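You operate a simulated robot arm through the tools that you are given. There is no shell and no other tool.

Carry out the task below with a simulated robot arm. There is one attempt and no reset: what you move stays moved.

JOB
Bolt up the steel plate's shackle with the thick red bolt, then test-lift the plate.
Fine: bolt screwed home before the crane is started; land it on the trestle again, sling slack, crane stopped.

It is judged by the outcome, as a careful person would: the job done as asked, and still so three seconds after it is handed in. It fails if anything else is knocked over, pushed out of place, dropped, spilled or broken.

ROBOT AND FRAMES
A 7-joint arm with a two-finger parallel gripper, fixed in place. Base frame: the origin is at the foot of the arm, x ahead of it, y to its left, z up. Lengths are in mm, angles in rad, forces in N, time in s.
With the tool pointing down near the work surface it reaches from about 500 to 680 mm from the base axis. Its first joint turns from -2.304 to 2.304 rad. Payload 3.91 kg.
The TCP is the grasp point between the finger pads, 30 mm short of the fingertips. In the tool frame z runs along the fingers and y along their closing line. The gripper opens to 110 mm. The fingers are 20 mm wide and 10 mm thick; the gripper's body (48 by 112 mm) begins 55 mm behind the TCP.
Orientation is told as [roll, pitch, yaw] about the base's x, y, z axes, in that order, counted from this pose: with the fingers straight down and closing along the base's y, the tool's x points along the base's -x, its y along +y and its z along -z.

CONTROLS
- The arm moves only by the tool move_arm. Its arguments are lists of equal length, an entry for each row: "travel": the shift along the base's x, y, z in mm, a list of three; "rotation": the turn, a rotation vector about the base's x, y, z in rad, a list of three; "jaw": the opening, from 0 (shut) to 1 (fully open). In form: {"travel": [[x, y, z], ...], "rotation": [[rx, ry, rz], ...], "jaw": [jaw, ...]}. A call has 1 to 20 rows; each row shifts and turns the commanded pose from where the row before left it. A row lasts 0.2 s, in which the tool goes at most 50 mm and 0.15 rad; a call with a longer step from one row to the next is refused whole, and so is a gripper value outside its range. Where a pose cannot be reached the arm comes as near as it can. A force on the tool above 90 N (or 10 N above the force at the start of the call, whichever is more), or a blocked arm, ends the call early, and 0.2 s more pass. Each finger travels about 108 mm/s and halts on what it meets, pressing with about 21 N; the grip force reading is that of the motor and also rises with nothing between the fingers. The clock runs only during rows and for 0.2 s after the last one: add rows that do not move to give the fingers time. The reply holds the time, the measured pose of the TCP, the force on the tool along the base axes, the opening and the grip force, in the units named above and with some noise, with the torque about the TCP (base axes, N m) and any sound that the robot's microphone picked up.
- Cameras (640 x 400 px; columns grow to the right, rows downward): "scene" is fixed at [49.8, -498.8, 1784.7]; the picture's right is [0.57, -0.82, 0.00], its down [-0.40, -0.27, -0.88] and it looks along [0.72, 0.50, -0.48] (base axes); focal length 311 px, centre (320, 200). "wrist" rides on the gripper at [72, 17, -103] in the tool frame; the picture's right is [-0.23, 0.97, 0.00], its down [-0.76, -0.18, -0.62] and it looks along [-0.61, -0.14, 0.78] (tool axes); focal length 222 px, centre (320, 200). There is no depth. A picture from a camera that has moved, and an enlarged one, comes with that camera's place and axes in the base frame and with its lens.
- camera(camera): a new picture of that camera. It takes no simulated time.
- enlarge(camera, box): a new picture of the part [left, top, right, bottom] of that camera's present view, enlarged. It takes no simulated time.
- close_job(): hands the job in; it is judged then, once.

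Nothing tells you positions but the pictures and the camera data. Unless the task says otherwise, let go and move clear before handing in.

The tools are called after "Emit:" as name(argument=value, ...) on one line, values as JSON. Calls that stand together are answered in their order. move_arm: Moves the arm, as the interface text tells. Its arguments: {"type":"object","properties":{"travel":{"type":"array","items":{"type":"array","items":{"type":"number"}}},"rotation":{"type":"array","items":{"type":"array","items":{"type":"number"}}},"jaw":{"type":"array","items":{"type":"number"}}},"required":["travel","rotation","jaw"]} The other tools are called the same way: camera (camera) takes a picture; enlarge (camera, box) takes an enlarged picture of a part of a camera's view; close_job () hands the job in.

At the start:

```text
time_s: 0.0
position: [503.9, 271.3, 1525.0]
tcp_rot: [0.002, -0.001, -0.001]
ft_force: [-0.3, 0.4, 0.3]
moment: [0.0, 0.01, 0.0]
finger_gap: 110.1
grip_force: 0.0
```

scene: 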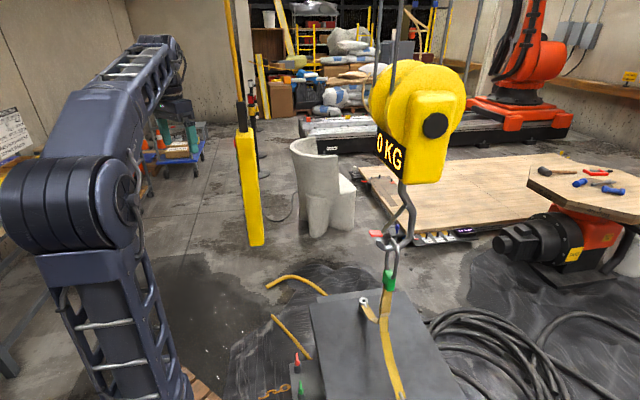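
wrist: 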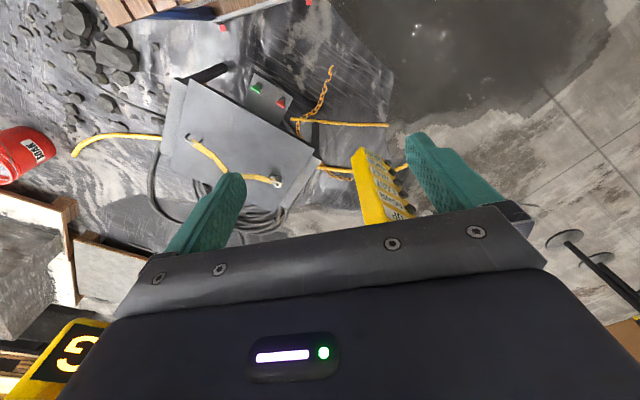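

I see a steel plate with slings, a yellow crane block with "0 KG" display and hook, a yellow hanging pendant, and a table at right with red/blue things. I'll look closer at everything before moving.

Emit:
enlarge(camera="scene", box=[240, 260, 480, 400])

Emit:
enlarge(camera="scene", box=[320, 40, 520, 300])

Emit:
enlarge(camera="scene", box=[500, 140, 640, 260])

Emit:
enlarge(camera="scene", box=[200, 80, 300, 280])

Emit:
enlarge(camera="wrist", box=[140, 40, 420, 240])

```text
2.67 times, centred on (360, 330) of scene
camera zoom: at [49.8, -498.8, 1784.7], right [0.57, -0.82, 0.0], down [-0.4, -0.27, -0.88], along [0.72, 0.5, -0.48], focal length 829 px, centre (213, -147)
```

zoom: 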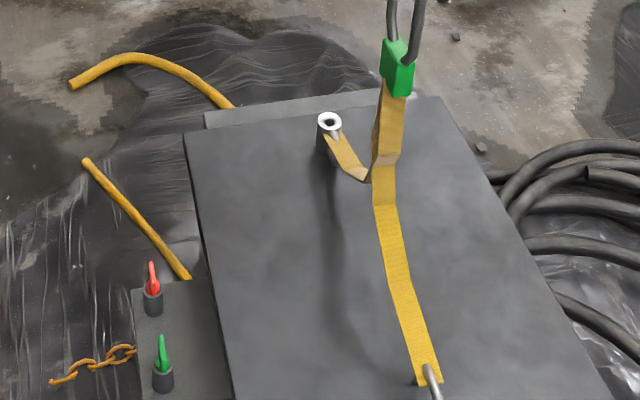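

```text
1.54 times, centred on (420, 170) of scene
camera zoom: at [49.8, -498.8, 1784.7], right [0.57, -0.82, 0.0], down [-0.4, -0.27, -0.88], along [0.72, 0.5, -0.48], focal length 478 px, centre (166, 246)
```

zoom: 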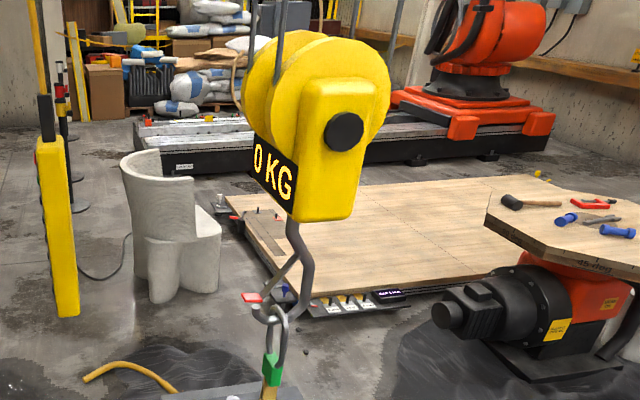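

```text
3.33 times, centred on (570, 200) of scene
camera zoom: at [49.8, -498.8, 1784.7], right [0.57, -0.82, 0.0], down [-0.4, -0.27, -0.88], along [0.72, 0.5, -0.48], focal length 1036 px, centre (-513, 200)
```

zoom: 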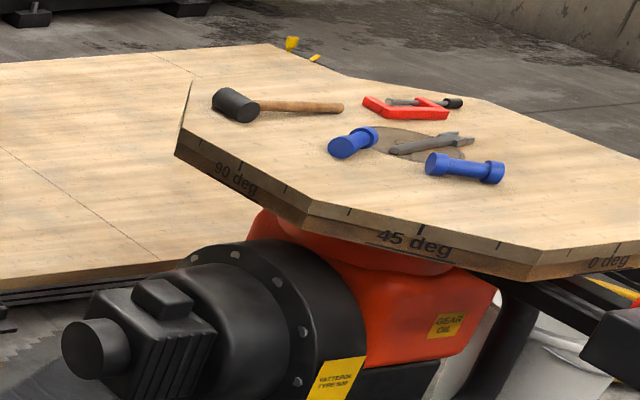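

```text
2.00 times, centred on (250, 180) of scene
camera zoom: at [49.8, -498.8, 1784.7], right [0.57, -0.82, 0.0], down [-0.4, -0.27, -0.88], along [0.72, 0.5, -0.48], focal length 622 px, centre (460, 240)
```

zoom: 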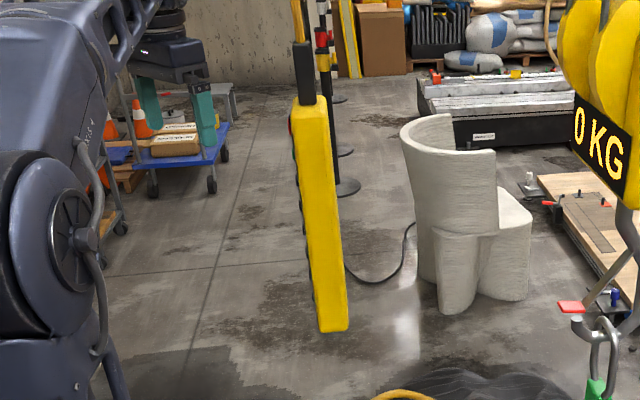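

```text
2.00 times, centred on (280, 140) of wrist
camera zoom: at [433.0, 289.1, 1629.4], right [0.23, 0.97, 0.0], down [0.76, -0.18, 0.62], along [0.61, -0.14, -0.78], focal length 444 px, centre (400, 320)
```

zoom: 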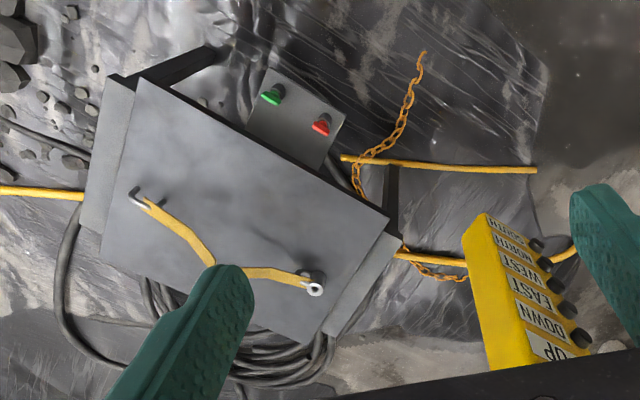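

The tray beside the plate carries a red and a green pin (about x 670, y 55, z 560 for the red), and a sling leg lies on the plate. I need closer looks at the hook, shackle and pendant.

Emit:
enlarge(camera="scene", box=[350, 190, 430, 310])

Emit:
enlarge(camera="scene", box=[350, 280, 420, 335])

Emit:
enlarge(camera="scene", box=[270, 340, 350, 400])

Emit:
enlarge(camera="scene", box=[370, 350, 450, 400])

Emit:
enlarge(camera="wrist", box=[330, 130, 430, 230])

Emit:
enlarge(camera="wrist", box=[230, 60, 330, 130])

Emit:
enlarge(camera="wrist", box=[180, 120, 330, 220])

```text
3.33 times, centred on (390, 250) of scene
camera zoom: at [49.8, -498.8, 1784.7], right [0.57, -0.82, 0.0], down [-0.4, -0.27, -0.88], along [0.72, 0.5, -0.48], focal length 1036 px, centre (87, 33)
```

zoom: 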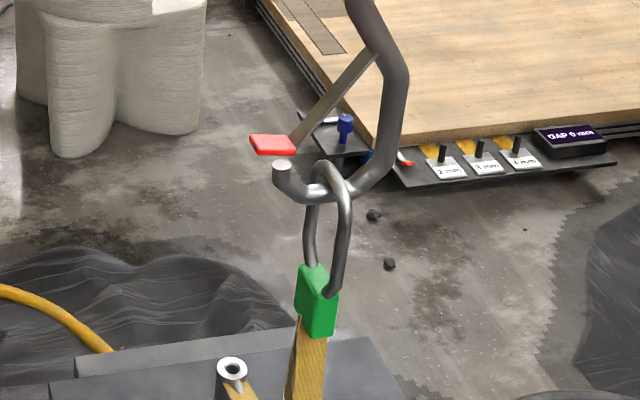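

```text
7.27 times, centred on (385, 308) of scene
camera zoom: at [49.8, -498.8, 1784.7], right [0.57, -0.82, 0.0], down [-0.4, -0.27, -0.88], along [0.72, 0.5, -0.48], focal length 2261 px, centre (-153, -582)
```

zoom: 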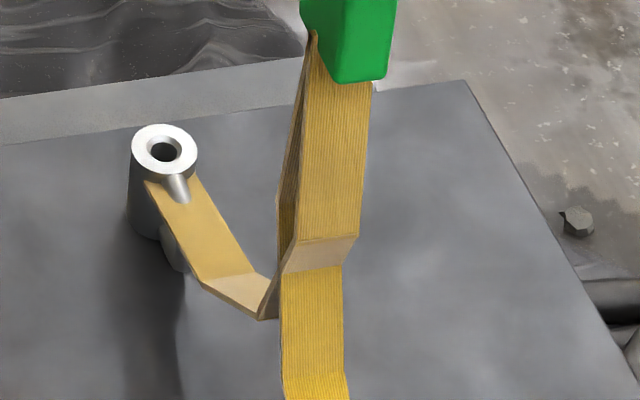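

```text
6.67 times, centred on (310, 370) of scene
camera zoom: at [49.8, -498.8, 1784.7], right [0.57, -0.82, 0.0], down [-0.4, -0.27, -0.88], along [0.72, 0.5, -0.48], focal length 2072 px, centre (387, -933)
```

zoom: 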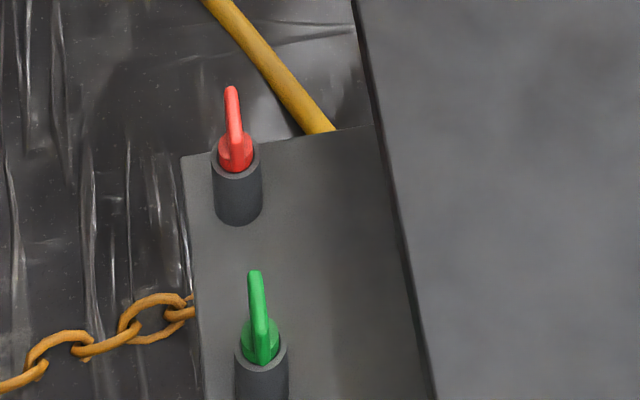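

```text
8.00 times, centred on (410, 375) of scene
camera zoom: at [49.8, -498.8, 1784.7], right [0.57, -0.82, 0.0], down [-0.4, -0.27, -0.88], along [0.72, 0.5, -0.48], focal length 2487 px, centre (-400, -1200)
```

zoom: 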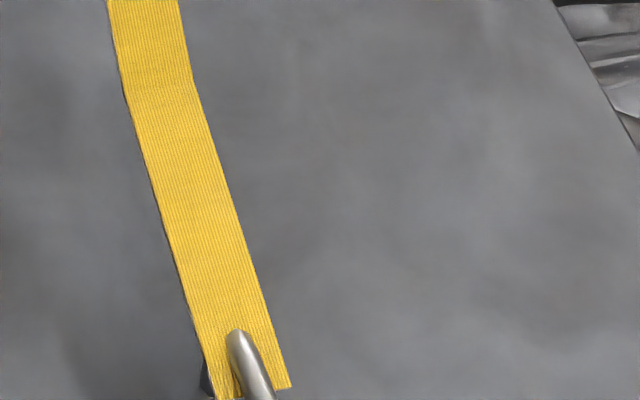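

```text
4.00 times, centred on (380, 180) of wrist
camera zoom: at [433.0, 289.1, 1629.4], right [0.23, 0.97, 0.0], down [0.76, -0.18, 0.62], along [0.61, -0.14, -0.78], focal length 888 px, centre (80, 280)
```

zoom: 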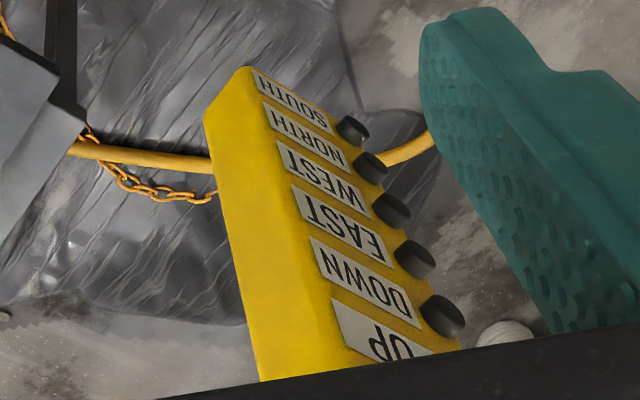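

```text
5.71 times, centred on (280, 95) of wrist
camera zoom: at [433.0, 289.1, 1629.4], right [0.23, 0.97, 0.0], down [0.76, -0.18, 0.62], along [0.61, -0.14, -0.78], focal length 1269 px, centre (549, 800)
```

zoom: 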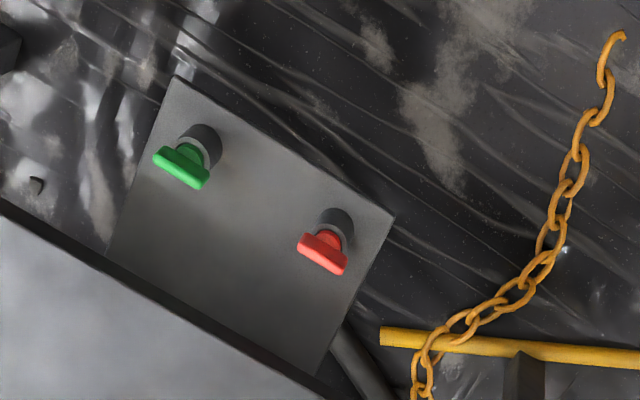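

```text
4.00 times, centred on (255, 170) of wrist
camera zoom: at [433.0, 289.1, 1629.4], right [0.23, 0.97, 0.0], down [0.76, -0.18, 0.62], along [0.61, -0.14, -0.78], focal length 888 px, centre (580, 320)
```

zoom: 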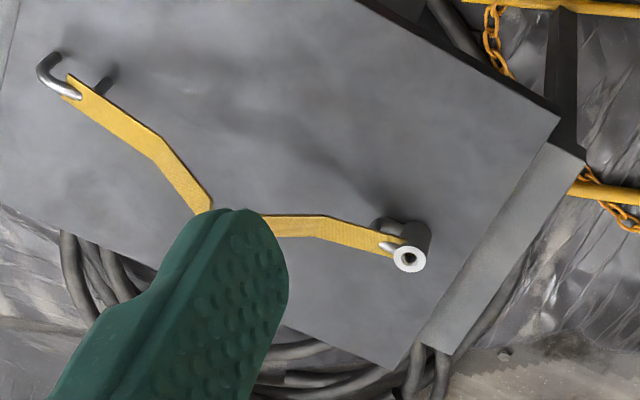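

The far shackle (white open eye at about [1019, -68, 683]) lacks its bolt; red bolt stands in a cup on the side tray, and the crane pendant (UP/DOWN/EAST/WEST/NORTH/SOUTH) hangs near [770, 330, 1000–1470]. I'll lower toward the tray to look closely.

Emit:
move_arm(travel=[[2, -13, -39], [2, -13, -39], [2, -13, -39], [2, -13, -39], [2, -13, -39], [2, -13, -39], [2, -13, -39], [2, -13, -39], [2, -13, -39], [2, -13, -39], [2, -13, -39], [2, -13, -39], [2, -13, -39], [2, -13, -39], [2, -13, -39], [2, -13, -39]], rotation=[[0, 0, 0], [0, 0, 0], [0, 0, 0], [0, 0, 0], [0, 0, 0], [0, 0, 0], [0, 0, 0], [0, 0, 0], [0, 0, 0], [0, 0, 0], [0, 0, 0], [0, 0, 0], [0, 0, 0], [0, 0, 0], [0, 0, 0], [0, 0, 0]], jaw=[1, 1, 1, 1, 1, 1, 1, 1, 1, 1, 1, 1, 1, 1, 1, 1])

Emit:
camera(camera="wrist")

Emit:
camera(camera="scene")

```text
time_s: 3.4
position: [536.0, 62.7, 899.2]
tcp_rot: [-0.001, -0.002, 0.002]
ft_force: [0.2, -0.6, -0.2]
moment: [0.0, -0.01, 0.02]
finger_gap: 110.3
grip_force: 0.1
```

```text
taken
camera wrist: at [464.3, 80.4, 1003.7], right [0.23, 0.97, 0.0], down [0.76, -0.18, 0.62], along [0.61, -0.14, -0.78], focal length 222 px, centre (320, 200)
```

wrist: 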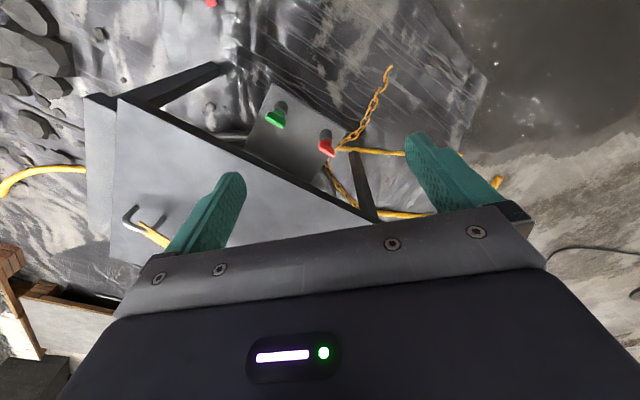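

```text
taken
```

scene: 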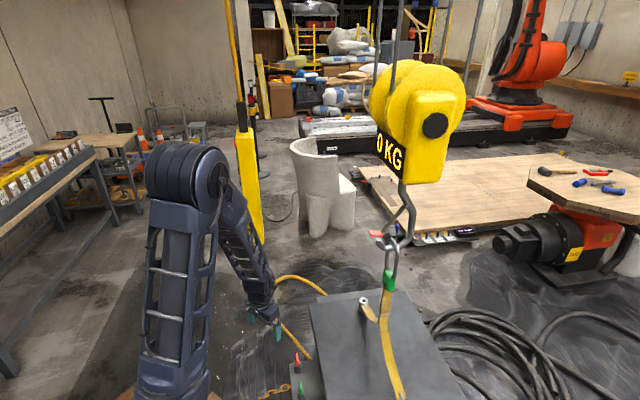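

The arm is now above the tray; the two pins are visible between the fingers. Zooming on them.

Emit:
enlarge(camera="wrist", box=[240, 80, 370, 180])

Emit:
enlarge(camera="wrist", box=[160, 0, 320, 100])

Emit:
enlarge(camera="scene", box=[200, 260, 340, 400])

Emit:
enlarge(camera="wrist", box=[90, 180, 200, 260])

```text
4.00 times, centred on (305, 130) of wrist
camera zoom: at [464.3, 80.4, 1003.7], right [0.23, 0.97, 0.0], down [0.76, -0.18, 0.62], along [0.61, -0.14, -0.78], focal length 888 px, centre (380, 480)
```

zoom: 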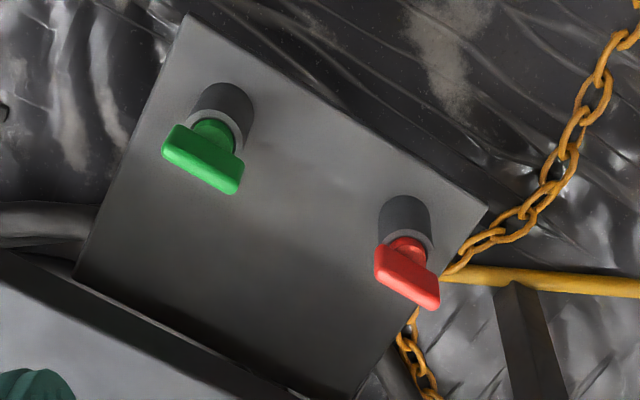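

```text
4.00 times, centred on (240, 50) of wrist
camera zoom: at [464.3, 80.4, 1003.7], right [0.23, 0.97, 0.0], down [0.76, -0.18, 0.62], along [0.61, -0.14, -0.78], focal length 888 px, centre (640, 800)
```

zoom: 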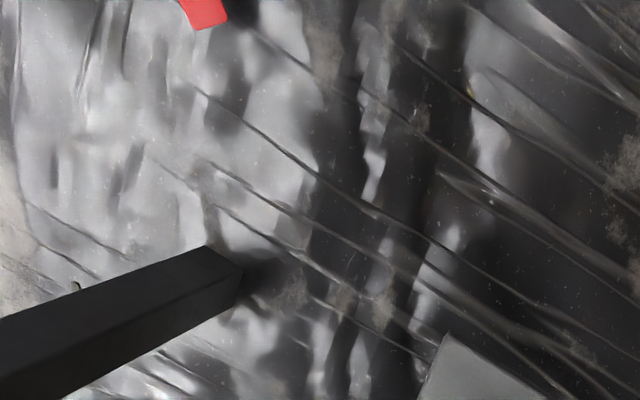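

```text
2.86 times, centred on (270, 330) of scene
camera zoom: at [49.8, -498.8, 1784.7], right [0.57, -0.82, 0.0], down [-0.4, -0.27, -0.88], along [0.72, 0.5, -0.48], focal length 888 px, centre (463, -171)
```

zoom: 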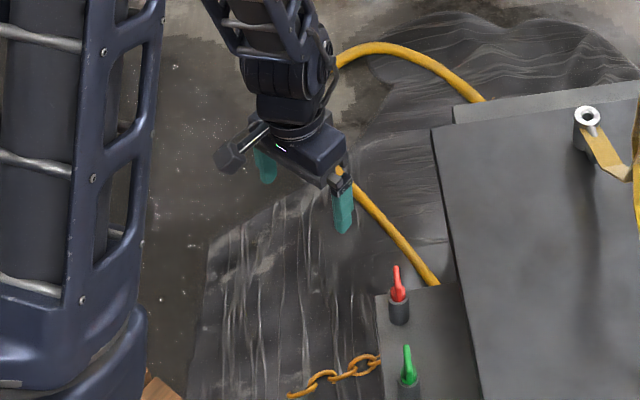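

```text
5.00 times, centred on (145, 220) of wrist
camera zoom: at [464.3, 80.4, 1003.7], right [0.23, 0.97, 0.0], down [0.76, -0.18, 0.62], along [0.61, -0.14, -0.78], focal length 1111 px, centre (1195, 100)
```

zoom: 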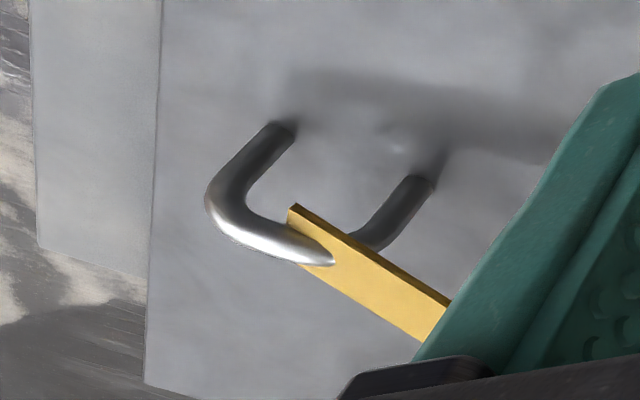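

The red bolt has a flat key-like handle standing in a cup; the open shackle eye is further out. I'll test how far the arm reaches toward the shackle at a safe height, and look at it with the wrist camera.

Emit:
move_arm(travel=[[30, 0, 20], [40, 0, 10], [40, 0, 10], [40, 0, 10], [40, 0, 10], [40, 0, 10], [40, 0, 0], [40, 0, 0], [40, 0, 0]], rotation=[[0, 0, 0], [0, 0, 0], [0, 0, 0], [0, 0, 0], [0, 0, 0], [0, 0, 0], [0, 0, 0], [0, 0, 0], [0, 0, 0]], jaw=[1, 1, 1, 1, 1, 1, 1, 1, 1])

Emit:
camera(camera="wrist")

Emit:
camera(camera="scene")

```text
time_s: 5.4
position: [886.4, 63.8, 970.2]
tcp_rot: [-0.001, 0.001, 0.001]
ft_force: [0.1, -0.4, 0.3]
moment: [-0.02, 0.01, 0.02]
finger_gap: 110.1
grip_force: 0.1
```

```text
taken
camera wrist: at [814.7, 80.7, 1075.6], right [0.23, 0.97, 0.0], down [0.76, -0.18, 0.62], along [0.61, -0.14, -0.78], focal length 222 px, centre (320, 200)
```

wrist: 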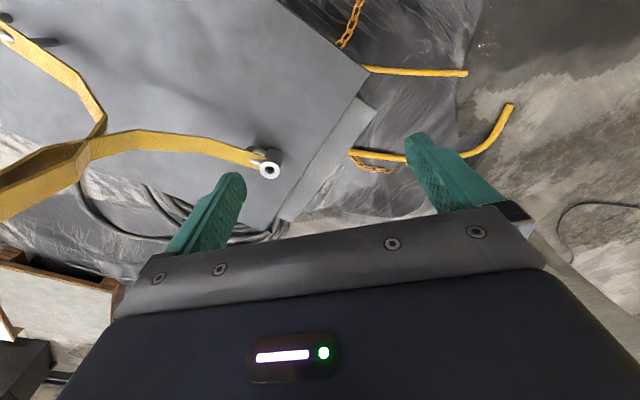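

```text
taken
```

scene: 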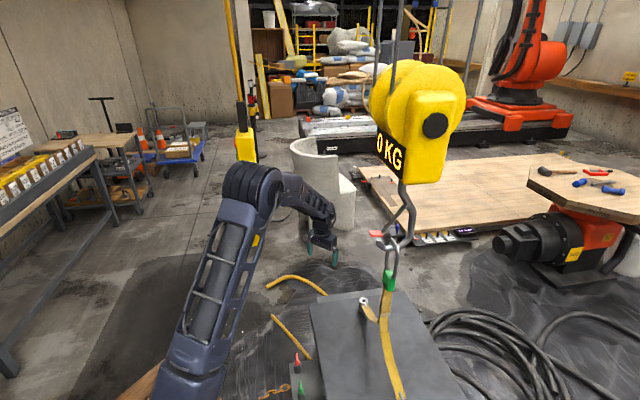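

The arm reaches well past that; the shackle eye is in view. Zooming in on it.

Emit:
enlarge(camera="wrist", box=[220, 130, 320, 200])

Emit:
enlarge(camera="scene", box=[345, 285, 395, 325])

Emit:
enlarge(camera="wrist", box=[0, 0, 200, 220])

```text
5.71 times, centred on (270, 165) of wrist
camera zoom: at [814.7, 80.7, 1075.6], right [0.23, 0.97, 0.0], down [0.76, -0.18, 0.62], along [0.61, -0.14, -0.78], focal length 1269 px, centre (606, 400)
```

zoom: 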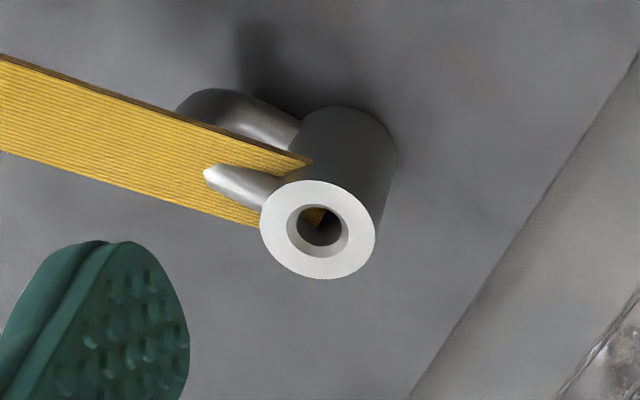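

```text
10.00 times, centred on (370, 305) of scene
camera zoom: at [49.8, -498.8, 1784.7], right [0.57, -0.82, 0.0], down [-0.4, -0.27, -0.88], along [0.72, 0.5, -0.48], focal length 3109 px, centre (-180, -850)
```

zoom: 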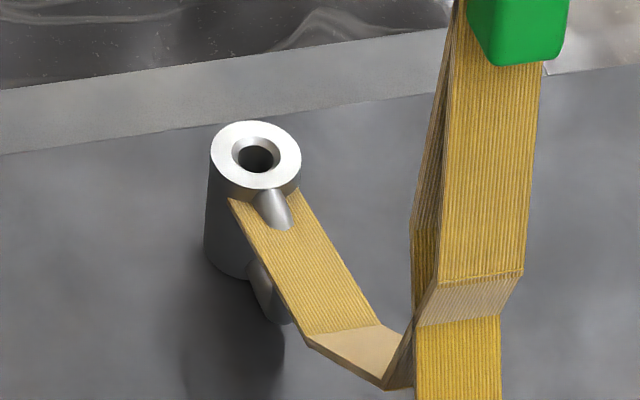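

```text
1.82 times, centred on (100, 110) of wrist
camera zoom: at [814.7, 80.7, 1075.6], right [0.23, 0.97, 0.0], down [0.76, -0.18, 0.62], along [0.61, -0.14, -0.78], focal length 404 px, centre (720, 364)
```

zoom: 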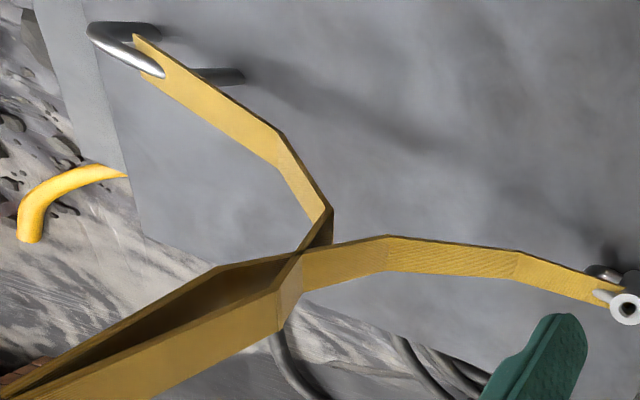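

The eye is at about [1017, -70, 687], countersunk hole facing up. I'll take a nearer view of it for accuracy.

Emit:
move_arm(travel=[[9, -15, -24], [9, -15, -24], [9, -15, -24], [9, -15, -24], [8, -14, -24]], rotation=[[0, 0, 0], [0, 0, 0], [0, 0, 0], [0, 0, 0], [0, 0, 0]], jaw=[1, 1, 1, 1, 1])

Emit:
camera(camera="wrist")

Emit:
enlarge(camera="wrist", box=[240, 140, 350, 220])

Emit:
enlarge(camera="scene", box=[280, 220, 420, 320])

```text
time_s: 6.6
position: [931.0, -9.2, 850.3]
tcp_rot: [-0.001, -0.001, -0.001]
ft_force: [-0.8, -0.2, 0.7]
moment: [0.02, -0.01, -0.04]
finger_gap: 109.8
grip_force: 0.0
```

```text
taken
camera wrist: at [859.2, 7.9, 955.4], right [0.23, 0.97, 0.0], down [0.76, -0.18, 0.62], along [0.61, -0.14, -0.78], focal length 222 px, centre (320, 200)
```

wrist: 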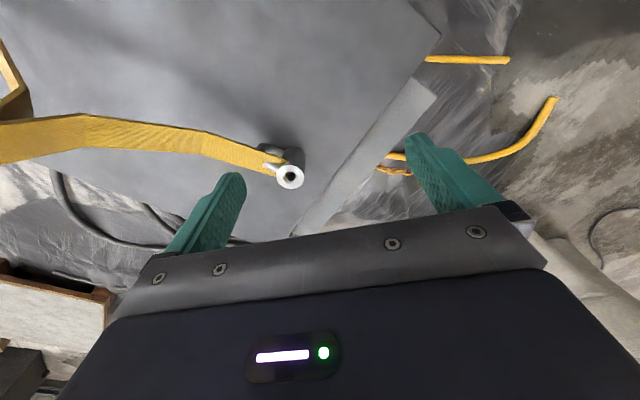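

```text
5.00 times, centred on (295, 180) of wrist
camera zoom: at [859.2, 7.9, 955.4], right [0.23, 0.97, 0.0], down [0.76, -0.18, 0.62], along [0.61, -0.14, -0.78], focal length 1111 px, centre (445, 300)
```

zoom: 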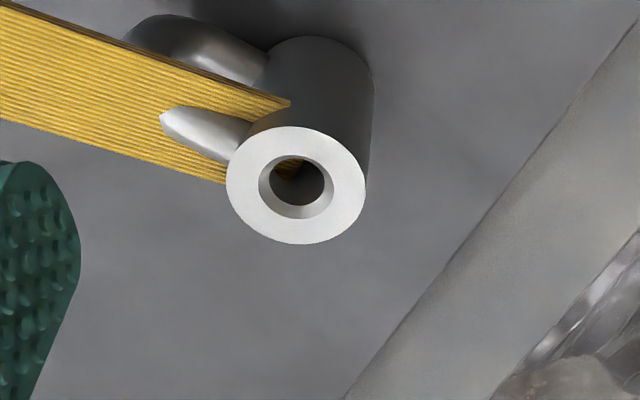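

```text
4.00 times, centred on (350, 270) of scene
camera zoom: at [49.8, -498.8, 1784.7], right [0.57, -0.82, 0.0], down [-0.4, -0.27, -0.88], along [0.72, 0.5, -0.48], focal length 1243 px, centre (200, -80)
```

zoom: 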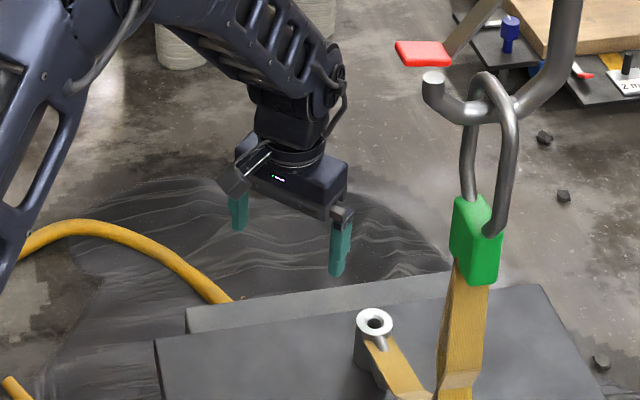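

Shackle eye refined to about [1020, -73, 679], hole about 16 mm with a countersink. Now back to the tray for a close look at the red bolt.

Emit:
move_arm(travel=[[-38, 5, -12], [-38, 5, -12], [-38, 5, -12], [-38, 5, -12], [-38, 5, -12], [-38, 5, -12], [-38, 5, -12], [-38, 5, -12], [-38, 5, -12], [-39, 4, -12]], rotation=[[0, 0, 0], [0, 0, 0], [0, 0, 0], [0, 0, 0], [0, 0, 0], [0, 0, 0], [0, 0, 0], [0, 0, 0], [0, 0, 0], [0, 0, 0]], jaw=[1, 1, 1, 1, 1, 1, 1, 1, 1, 1])

Emit:
camera(camera="wrist")

Emit:
enlarge(camera="wrist", box=[230, 100, 390, 200])

Emit:
enlarge(camera="scene", box=[220, 280, 340, 400])

```text
time_s: 8.8
position: [549.1, 40.0, 732.3]
tcp_rot: [0.0, 0.001, -0.001]
ft_force: [0.8, -0.5, 0.4]
moment: [0.0, 0.01, 0.01]
finger_gap: 110.1
grip_force: 0.0
```

```text
taken
camera wrist: at [479.0, 56.1, 836.6], right [0.23, 0.97, 0.0], down [0.76, -0.18, 0.62], along [0.61, -0.14, -0.78], focal length 222 px, centre (320, 200)
```

wrist: 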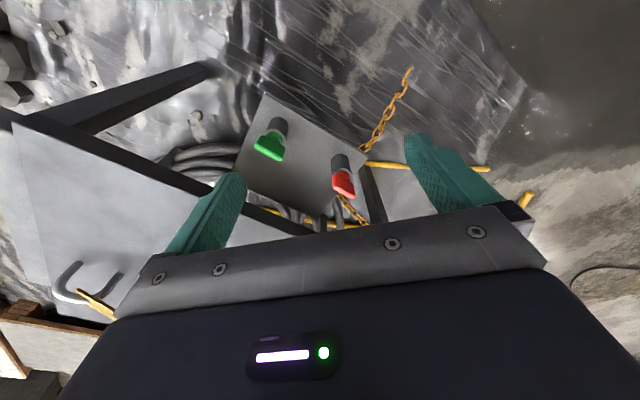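

```text
4.00 times, centred on (310, 150) of wrist
camera zoom: at [479.0, 56.1, 836.6], right [0.23, 0.97, 0.0], down [0.76, -0.18, 0.62], along [0.61, -0.14, -0.78], focal length 888 px, centre (360, 400)
```

zoom: 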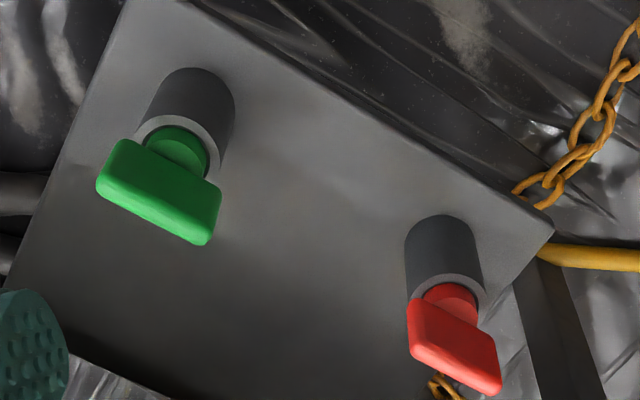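

```text
3.33 times, centred on (280, 340) of scene
camera zoom: at [49.8, -498.8, 1784.7], right [0.57, -0.82, 0.0], down [-0.4, -0.27, -0.88], along [0.72, 0.5, -0.48], focal length 1036 px, centre (453, -267)
```

zoom: 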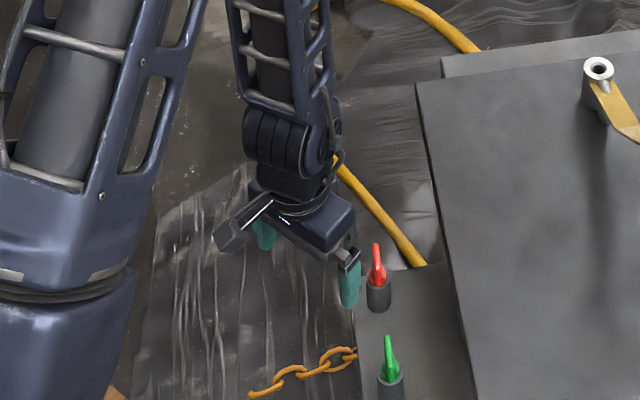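

Both keyed bolts are clear; the red one is my target. I'll zoom in more for handle orientation and height.

Emit:
enlarge(camera="wrist", box=[320, 145, 370, 205])

Emit:
enlarge(camera="scene", box=[280, 345, 320, 385])

```text
6.67 times, centred on (345, 175) of wrist
camera zoom: at [479.0, 56.1, 836.6], right [0.23, 0.97, 0.0], down [0.76, -0.18, 0.62], along [0.61, -0.14, -0.78], focal length 1481 px, centre (153, 367)
```

zoom: 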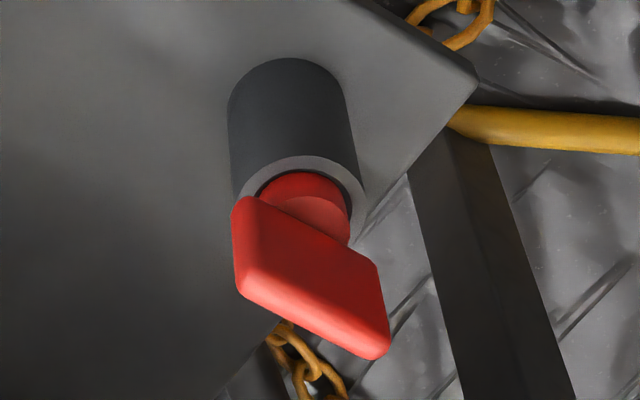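

```text
10.00 times, centred on (300, 365) of scene
camera zoom: at [49.8, -498.8, 1784.7], right [0.57, -0.82, 0.0], down [-0.4, -0.27, -0.88], along [0.72, 0.5, -0.48], focal length 3109 px, centre (520, -1450)
```

zoom: 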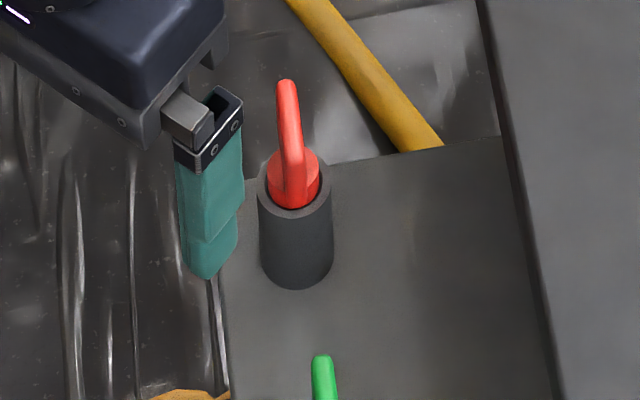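

The red bolt's key handle is centred near [663, 47, 582] with its flat along roughly 45°, and the plate edge is about 60 mm away. I'll turn the tool 0.77 rad, narrow the jaws and hover above it.

Emit:
move_arm(travel=[[19, 1.2, -5], [19, 1.2, -5], [19, 1.2, -5], [19, 1.2, -5], [19, 1.2, -6], [19, 1.5, -6], [0, 0, 0]], rotation=[[0, 0, 0.128], [0, 0, 0.128], [0, 0, 0.128], [0, 0, 0.128], [0, 0, 0.128], [0, 0, 0.128], [0, 0, 0]], jaw=[0.45, 0.45, 0.45, 0.45, 0.45, 0.45, 0.45])

Emit:
camera(camera="wrist")

Emit:
enlarge(camera="scene", box=[240, 300, 360, 400])

```text
time_s: 10.4
position: [664.6, 46.9, 698.8]
tcp_rot: [0.001, -0.001, 0.769]
ft_force: [0.2, 0.6, 0.1]
moment: [0.01, 0.0, -0.05]
finger_gap: 49.4
grip_force: 0.0
```

```text
taken
camera wrist: at [601.6, 8.7, 803.3], right [-0.51, 0.86, 0.0], down [0.67, 0.4, 0.62], along [0.53, 0.32, -0.78], focal length 222 px, centre (320, 200)
```

wrist: 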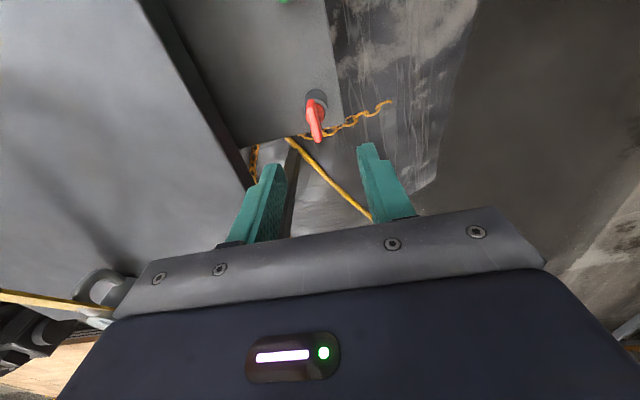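

```text
4.00 times, centred on (300, 350) of scene
camera zoom: at [49.8, -498.8, 1784.7], right [0.57, -0.82, 0.0], down [-0.4, -0.27, -0.88], along [0.72, 0.5, -0.48], focal length 1243 px, centre (400, -400)
```

zoom: 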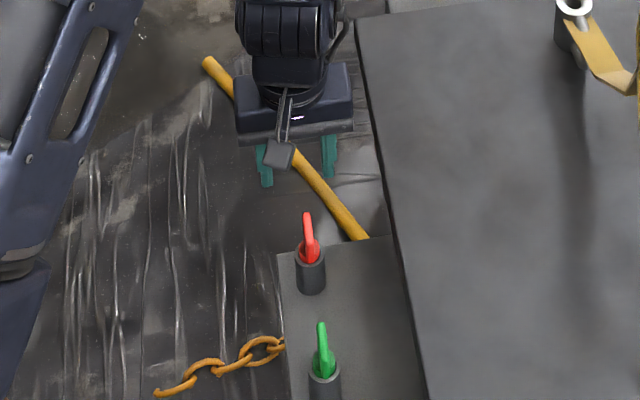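

The handle lies almost on the tool axis. I'll zoom to measure the remaining offset and angle.

Emit:
enlarge(camera="wrist", box=[280, 70, 360, 150])

Emit:
enlarge(camera="wrist", box=[120, 0, 440, 240])

```text
5.00 times, centred on (320, 110) of wrist
camera zoom: at [601.6, 8.7, 803.3], right [-0.51, 0.86, 0.0], down [0.67, 0.4, 0.62], along [0.53, 0.32, -0.78], focal length 1111 px, centre (320, 650)
```

zoom: 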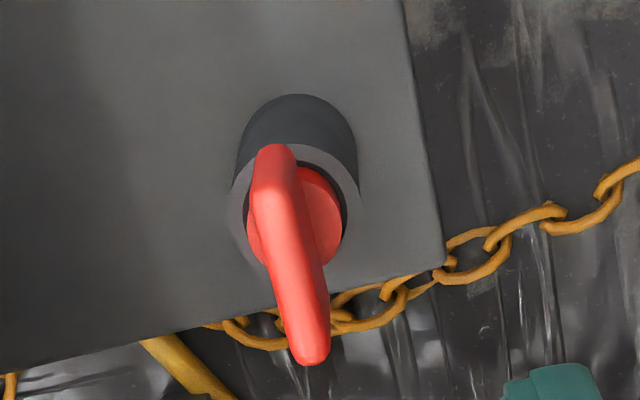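

```text
1.67 times, centred on (280, 120) of wrist
camera zoom: at [601.6, 8.7, 803.3], right [-0.51, 0.86, 0.0], down [0.67, 0.4, 0.62], along [0.53, 0.32, -0.78], focal length 370 px, centre (387, 333)
```

zoom: 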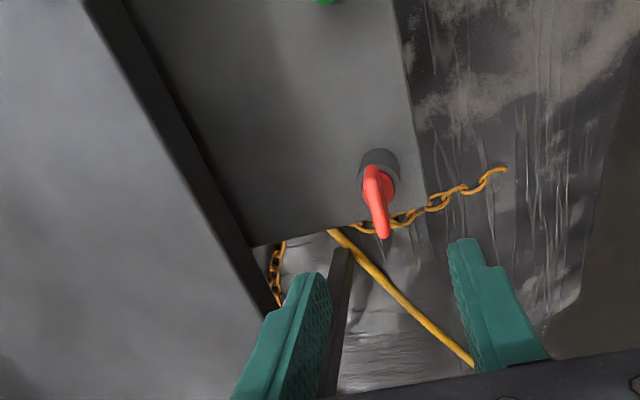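

Combining views, the bolt axis is near [675, 46] with handle centre at z≈562 (lower than my first estimate). I'll shift over it and descend partway, then check again.

Emit:
move_arm(travel=[[11, -1, 0], [0, 0, -20], [0, 0, -20], [0, 0, -18], [0, 0, 0]], rotation=[[0, 0, 0], [0, 0, 0], [0, 0, 0], [0, 0, 0], [0, 0, 0]], jaw=[0.45, 0.45, 0.45, 0.45, 0.45])

Emit:
camera(camera="wrist")

Emit:
enlarge(camera="wrist", box=[240, 80, 400, 220])

Emit:
enlarge(camera="scene", box=[270, 330, 330, 390])

```text
time_s: 11.6
position: [676.0, 45.2, 641.7]
tcp_rot: [-0.001, 0.002, 0.769]
ft_force: [0.0, 0.0, 0.2]
moment: [0.01, 0.02, 0.01]
finger_gap: 49.7
grip_force: 0.0
```

```text
taken
camera wrist: at [611.8, 7.8, 745.9], right [-0.51, 0.86, 0.0], down [0.67, 0.4, 0.62], along [0.53, 0.32, -0.78], focal length 222 px, centre (320, 200)
```

wrist: 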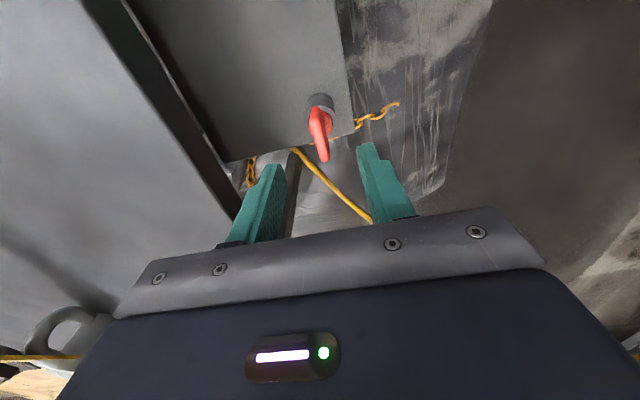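

```text
2.86 times, centred on (320, 150) of wrist
camera zoom: at [611.8, 7.8, 745.9], right [-0.51, 0.86, 0.0], down [0.67, 0.4, 0.62], along [0.53, 0.32, -0.78], focal length 635 px, centre (320, 343)
```

zoom: 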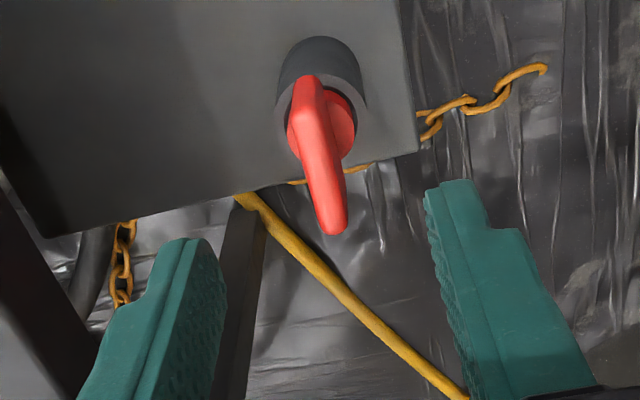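

```text
6.67 times, centred on (300, 360) of scene
camera zoom: at [49.8, -498.8, 1784.7], right [0.57, -0.82, 0.0], down [-0.4, -0.27, -0.88], along [0.72, 0.5, -0.48], focal length 2072 px, centre (453, -867)
```

zoom: 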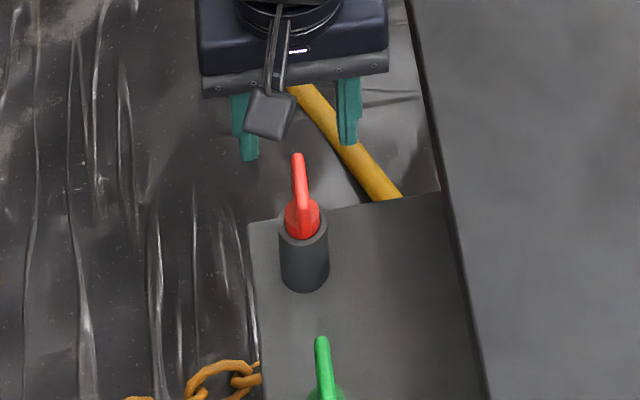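

The tool axis passes right through the handle. I'll descend to grip the handle and close gently.

Emit:
move_arm(travel=[[0, 0, -15], [0, 0, -15], [0, 0, -13], [0, 0, -13], [0, 0, 0]], rotation=[[0, 0, 0], [0, 0, 0], [0, 0, 0], [0, 0, 0], [0, 0, 0]], jaw=[0.45, 0.45, 0.45, 0.45, 0.45])

Emit:
enlarge(camera="wrist", box=[240, 80, 400, 220])

Emit:
enlarge(camera="scene", box=[270, 330, 330, 390])

```text
time_s: 12.8
position: [675.1, 46.0, 585.6]
tcp_rot: [-0.001, -0.001, 0.768]
ft_force: [-0.5, -0.3, -0.4]
moment: [0.01, -0.06, -0.02]
finger_gap: 49.7
grip_force: 0.1
```

```text
2.86 times, centred on (320, 150) of wrist
camera zoom: at [612.1, 7.5, 689.5], right [-0.51, 0.86, 0.0], down [0.67, 0.4, 0.62], along [0.53, 0.32, -0.78], focal length 635 px, centre (320, 343)
```

zoom: 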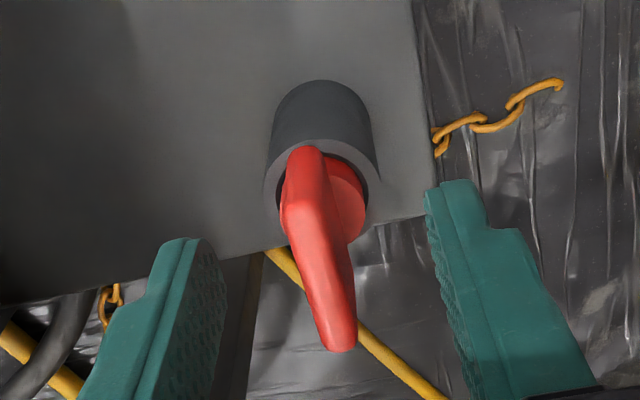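

```text
6.67 times, centred on (300, 360) of scene
camera zoom: at [49.8, -498.8, 1784.7], right [0.57, -0.82, 0.0], down [-0.4, -0.27, -0.88], along [0.72, 0.5, -0.48], focal length 2072 px, centre (453, -867)
```

zoom: 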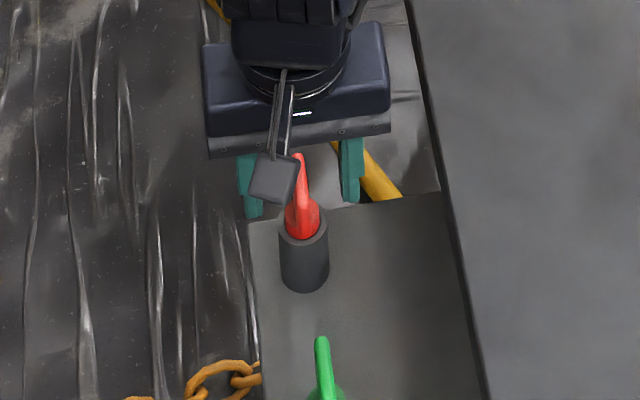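

Fingers straddle the handle. Closing now.

Emit:
move_arm(travel=[[0, 0, 0], [0, 0, 0], [0, 0, 0], [0, 0, 0], [0, 0, 0]], rotation=[[0, 0, 0], [0, 0, 0], [0, 0, 0], [0, 0, 0], [0, 0, 0]], jaw=[0.3, 0.15, 0, 0, 0])

Emit:
enlarge(camera="wrist", box=[240, 80, 400, 220])

```text
time_s: 14.0
position: [674.8, 45.2, 585.7]
tcp_rot: [0.001, -0.001, 0.768]
ft_force: [-1.0, -0.3, -1.1]
moment: [-0.02, 0.02, -0.02]
finger_gap: 8.0
grip_force: 20.8
```

```text
2.86 times, centred on (320, 150) of wrist
camera zoom: at [612.1, 7.6, 689.7], right [-0.51, 0.86, 0.0], down [0.67, 0.4, 0.62], along [0.53, 0.32, -0.78], focal length 635 px, centre (320, 343)
```

zoom: 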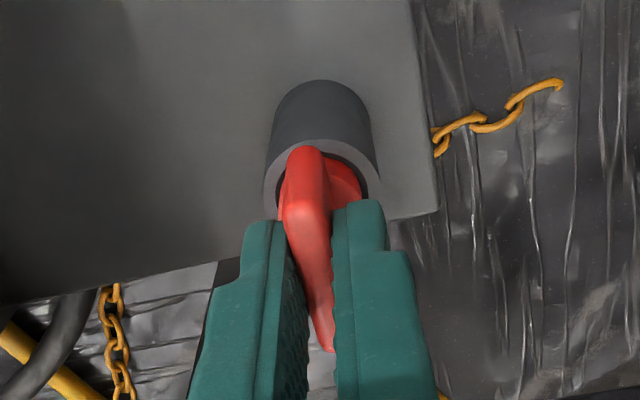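

The handle (8 mm) is gripped. Lifting straight up out of the cup.

Emit:
move_arm(travel=[[0, 0, 10], [0, 0, 15], [0, 0, 20], [0, 0, 25], [0, 0, 25], [0, 0, 25]], rotation=[[0, 0, 0], [0, 0, 0], [0, 0, 0], [0, 0, 0], [0, 0, 0], [0, 0, 0]], jaw=[0, 0, 0, 0, 0, 0])

Emit:
camera(camera="wrist")

Emit:
enlarge(camera="wrist", box=[240, 80, 400, 220])

Emit:
enlarge(camera="scene", box=[260, 310, 340, 390])

```text
time_s: 15.4
position: [675.3, 46.0, 704.7]
tcp_rot: [0.0, 0.0, 0.767]
ft_force: [-0.5, -0.4, -0.6]
moment: [0.02, 0.02, -0.01]
finger_gap: 8.9
grip_force: 21.3
```

```text
taken
camera wrist: at [611.8, 8.2, 809.4], right [-0.51, 0.86, 0.0], down [0.67, 0.4, 0.62], along [0.53, 0.32, -0.78], focal length 222 px, centre (320, 200)
```

wrist: 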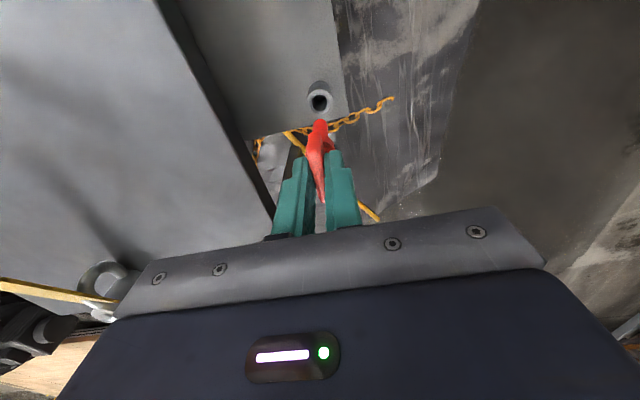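

```text
2.86 times, centred on (320, 150) of wrist
camera zoom: at [611.8, 8.2, 809.4], right [-0.51, 0.86, 0.0], down [0.67, 0.4, 0.62], along [0.53, 0.32, -0.78], focal length 635 px, centre (320, 343)
```

zoom: 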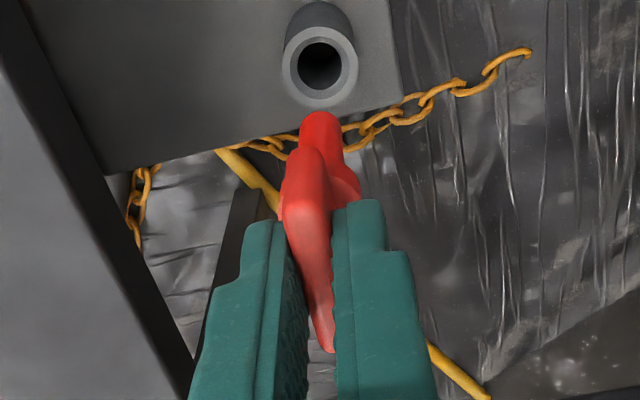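

```text
5.00 times, centred on (300, 350) of scene
camera zoom: at [49.8, -498.8, 1784.7], right [0.57, -0.82, 0.0], down [-0.4, -0.27, -0.88], along [0.72, 0.5, -0.48], focal length 1554 px, centre (420, -550)
```

zoom: 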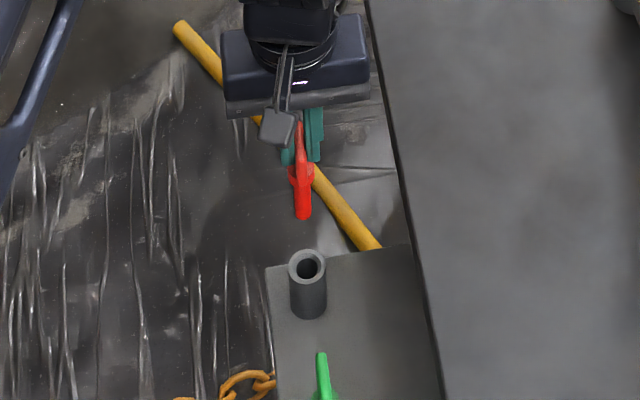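

The bolt came out cleanly: collar and ~45 mm shank, tip about 93 mm below the TCP. Now carrying it high over the plate to above the shackle eye.

Emit:
move_arm(travel=[[0, 0, 30], [0, 0, 35], [0, 0, 35], [0, 0, 30], [23, -8, 2], [36, -12.5, 3], [36, -12.5, 3], [36, -12.5, 3], [36, -12.5, 3], [36, -12.5, 3], [36, -12.5, 3], [36, -12.5, 3], [36, -12.5, 2], [36, -13, 0], [0, 0, 0]], rotation=[[0, 0, 0], [0, 0, 0], [0, 0, 0], [0, 0, 0], [0, 0, 0], [0, 0, 0], [0, 0, 0], [0, 0, 0], [0, 0, 0], [0, 0, 0], [0, 0, 0], [0, 0, 0], [0, 0, 0], [0, 0, 0], [0, 0, 0]], jaw=[0, 0, 0, 0, 0, 0, 0, 0, 0, 0, 0, 0, 0, 0, 0])

Emit:
camera(camera="wrist")

Emit:
camera(camera="scene")

```text
time_s: 18.6
position: [1020.4, -74.6, 860.9]
tcp_rot: [-0.001, 0.001, 0.768]
ft_force: [-0.5, 0.1, -0.6]
moment: [-0.04, 0.0, -0.02]
finger_gap: 8.2
grip_force: 20.7
```

```text
taken
camera wrist: at [958.5, -113.5, 964.6], right [-0.51, 0.86, 0.0], down [0.67, 0.4, 0.62], along [0.53, 0.32, -0.78], focal length 222 px, centre (320, 200)
```

wrist: 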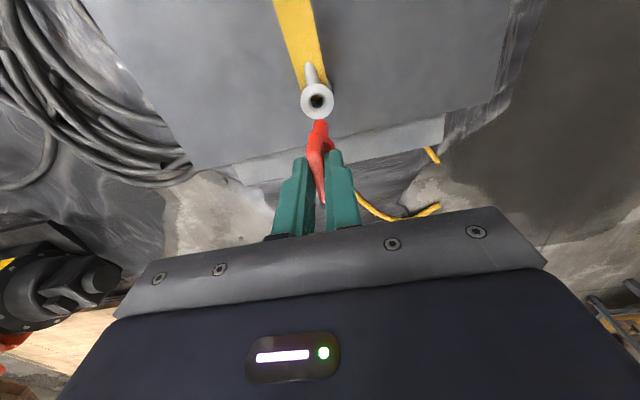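

```text
taken
```

scene: 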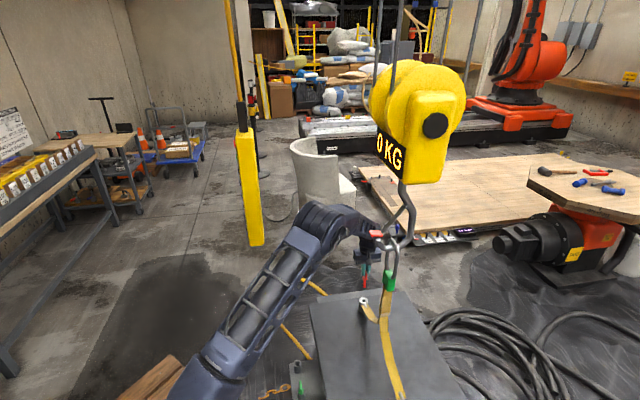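

The bolt hangs right above the eye. I'll zoom in to measure the alignment.

Emit:
enlarge(camera="wrist", box=[270, 70, 370, 150])

Emit:
enlarge(camera="scene", box=[335, 240, 405, 330])

Emit:
enlarge(camera="scene", box=[270, 190, 430, 310])

```text
5.00 times, centred on (320, 110) of wrist
camera zoom: at [958.5, -113.5, 964.6], right [-0.51, 0.86, 0.0], down [0.67, 0.4, 0.62], along [0.53, 0.32, -0.78], focal length 1111 px, centre (320, 650)
```

zoom: 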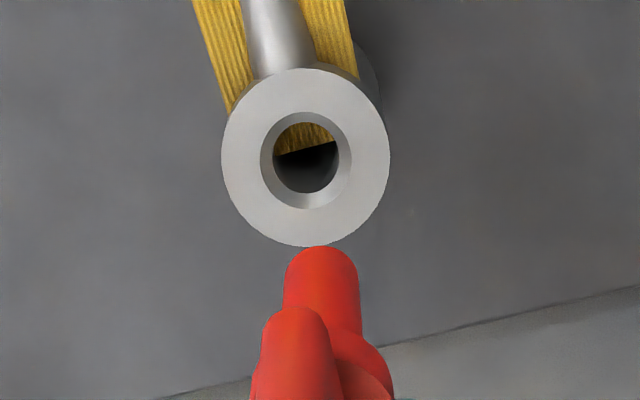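

```text
4.44 times, centred on (370, 285) of scene
camera zoom: at [49.8, -498.8, 1784.7], right [0.57, -0.82, 0.0], down [-0.4, -0.27, -0.88], along [0.72, 0.5, -0.48], focal length 1382 px, centre (98, -178)
```

zoom: 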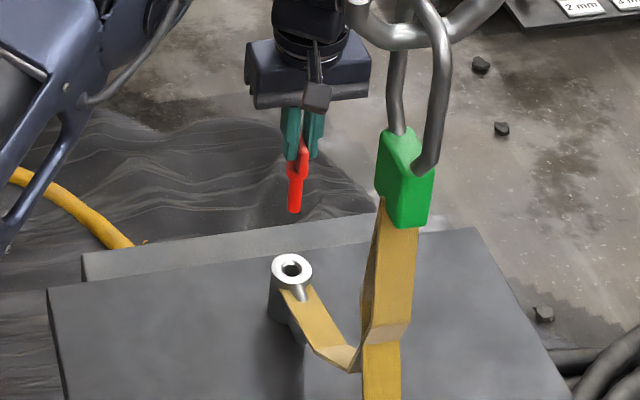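

```text
3.33 times, centred on (350, 250) of scene
camera zoom: at [49.8, -498.8, 1784.7], right [0.57, -0.82, 0.0], down [-0.4, -0.27, -0.88], along [0.72, 0.5, -0.48], focal length 1036 px, centre (220, 33)
```

zoom: 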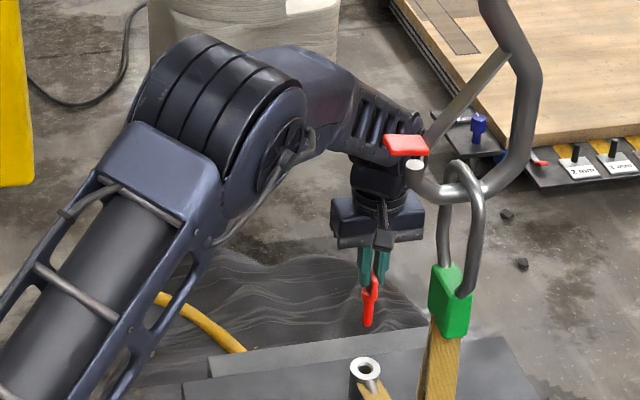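

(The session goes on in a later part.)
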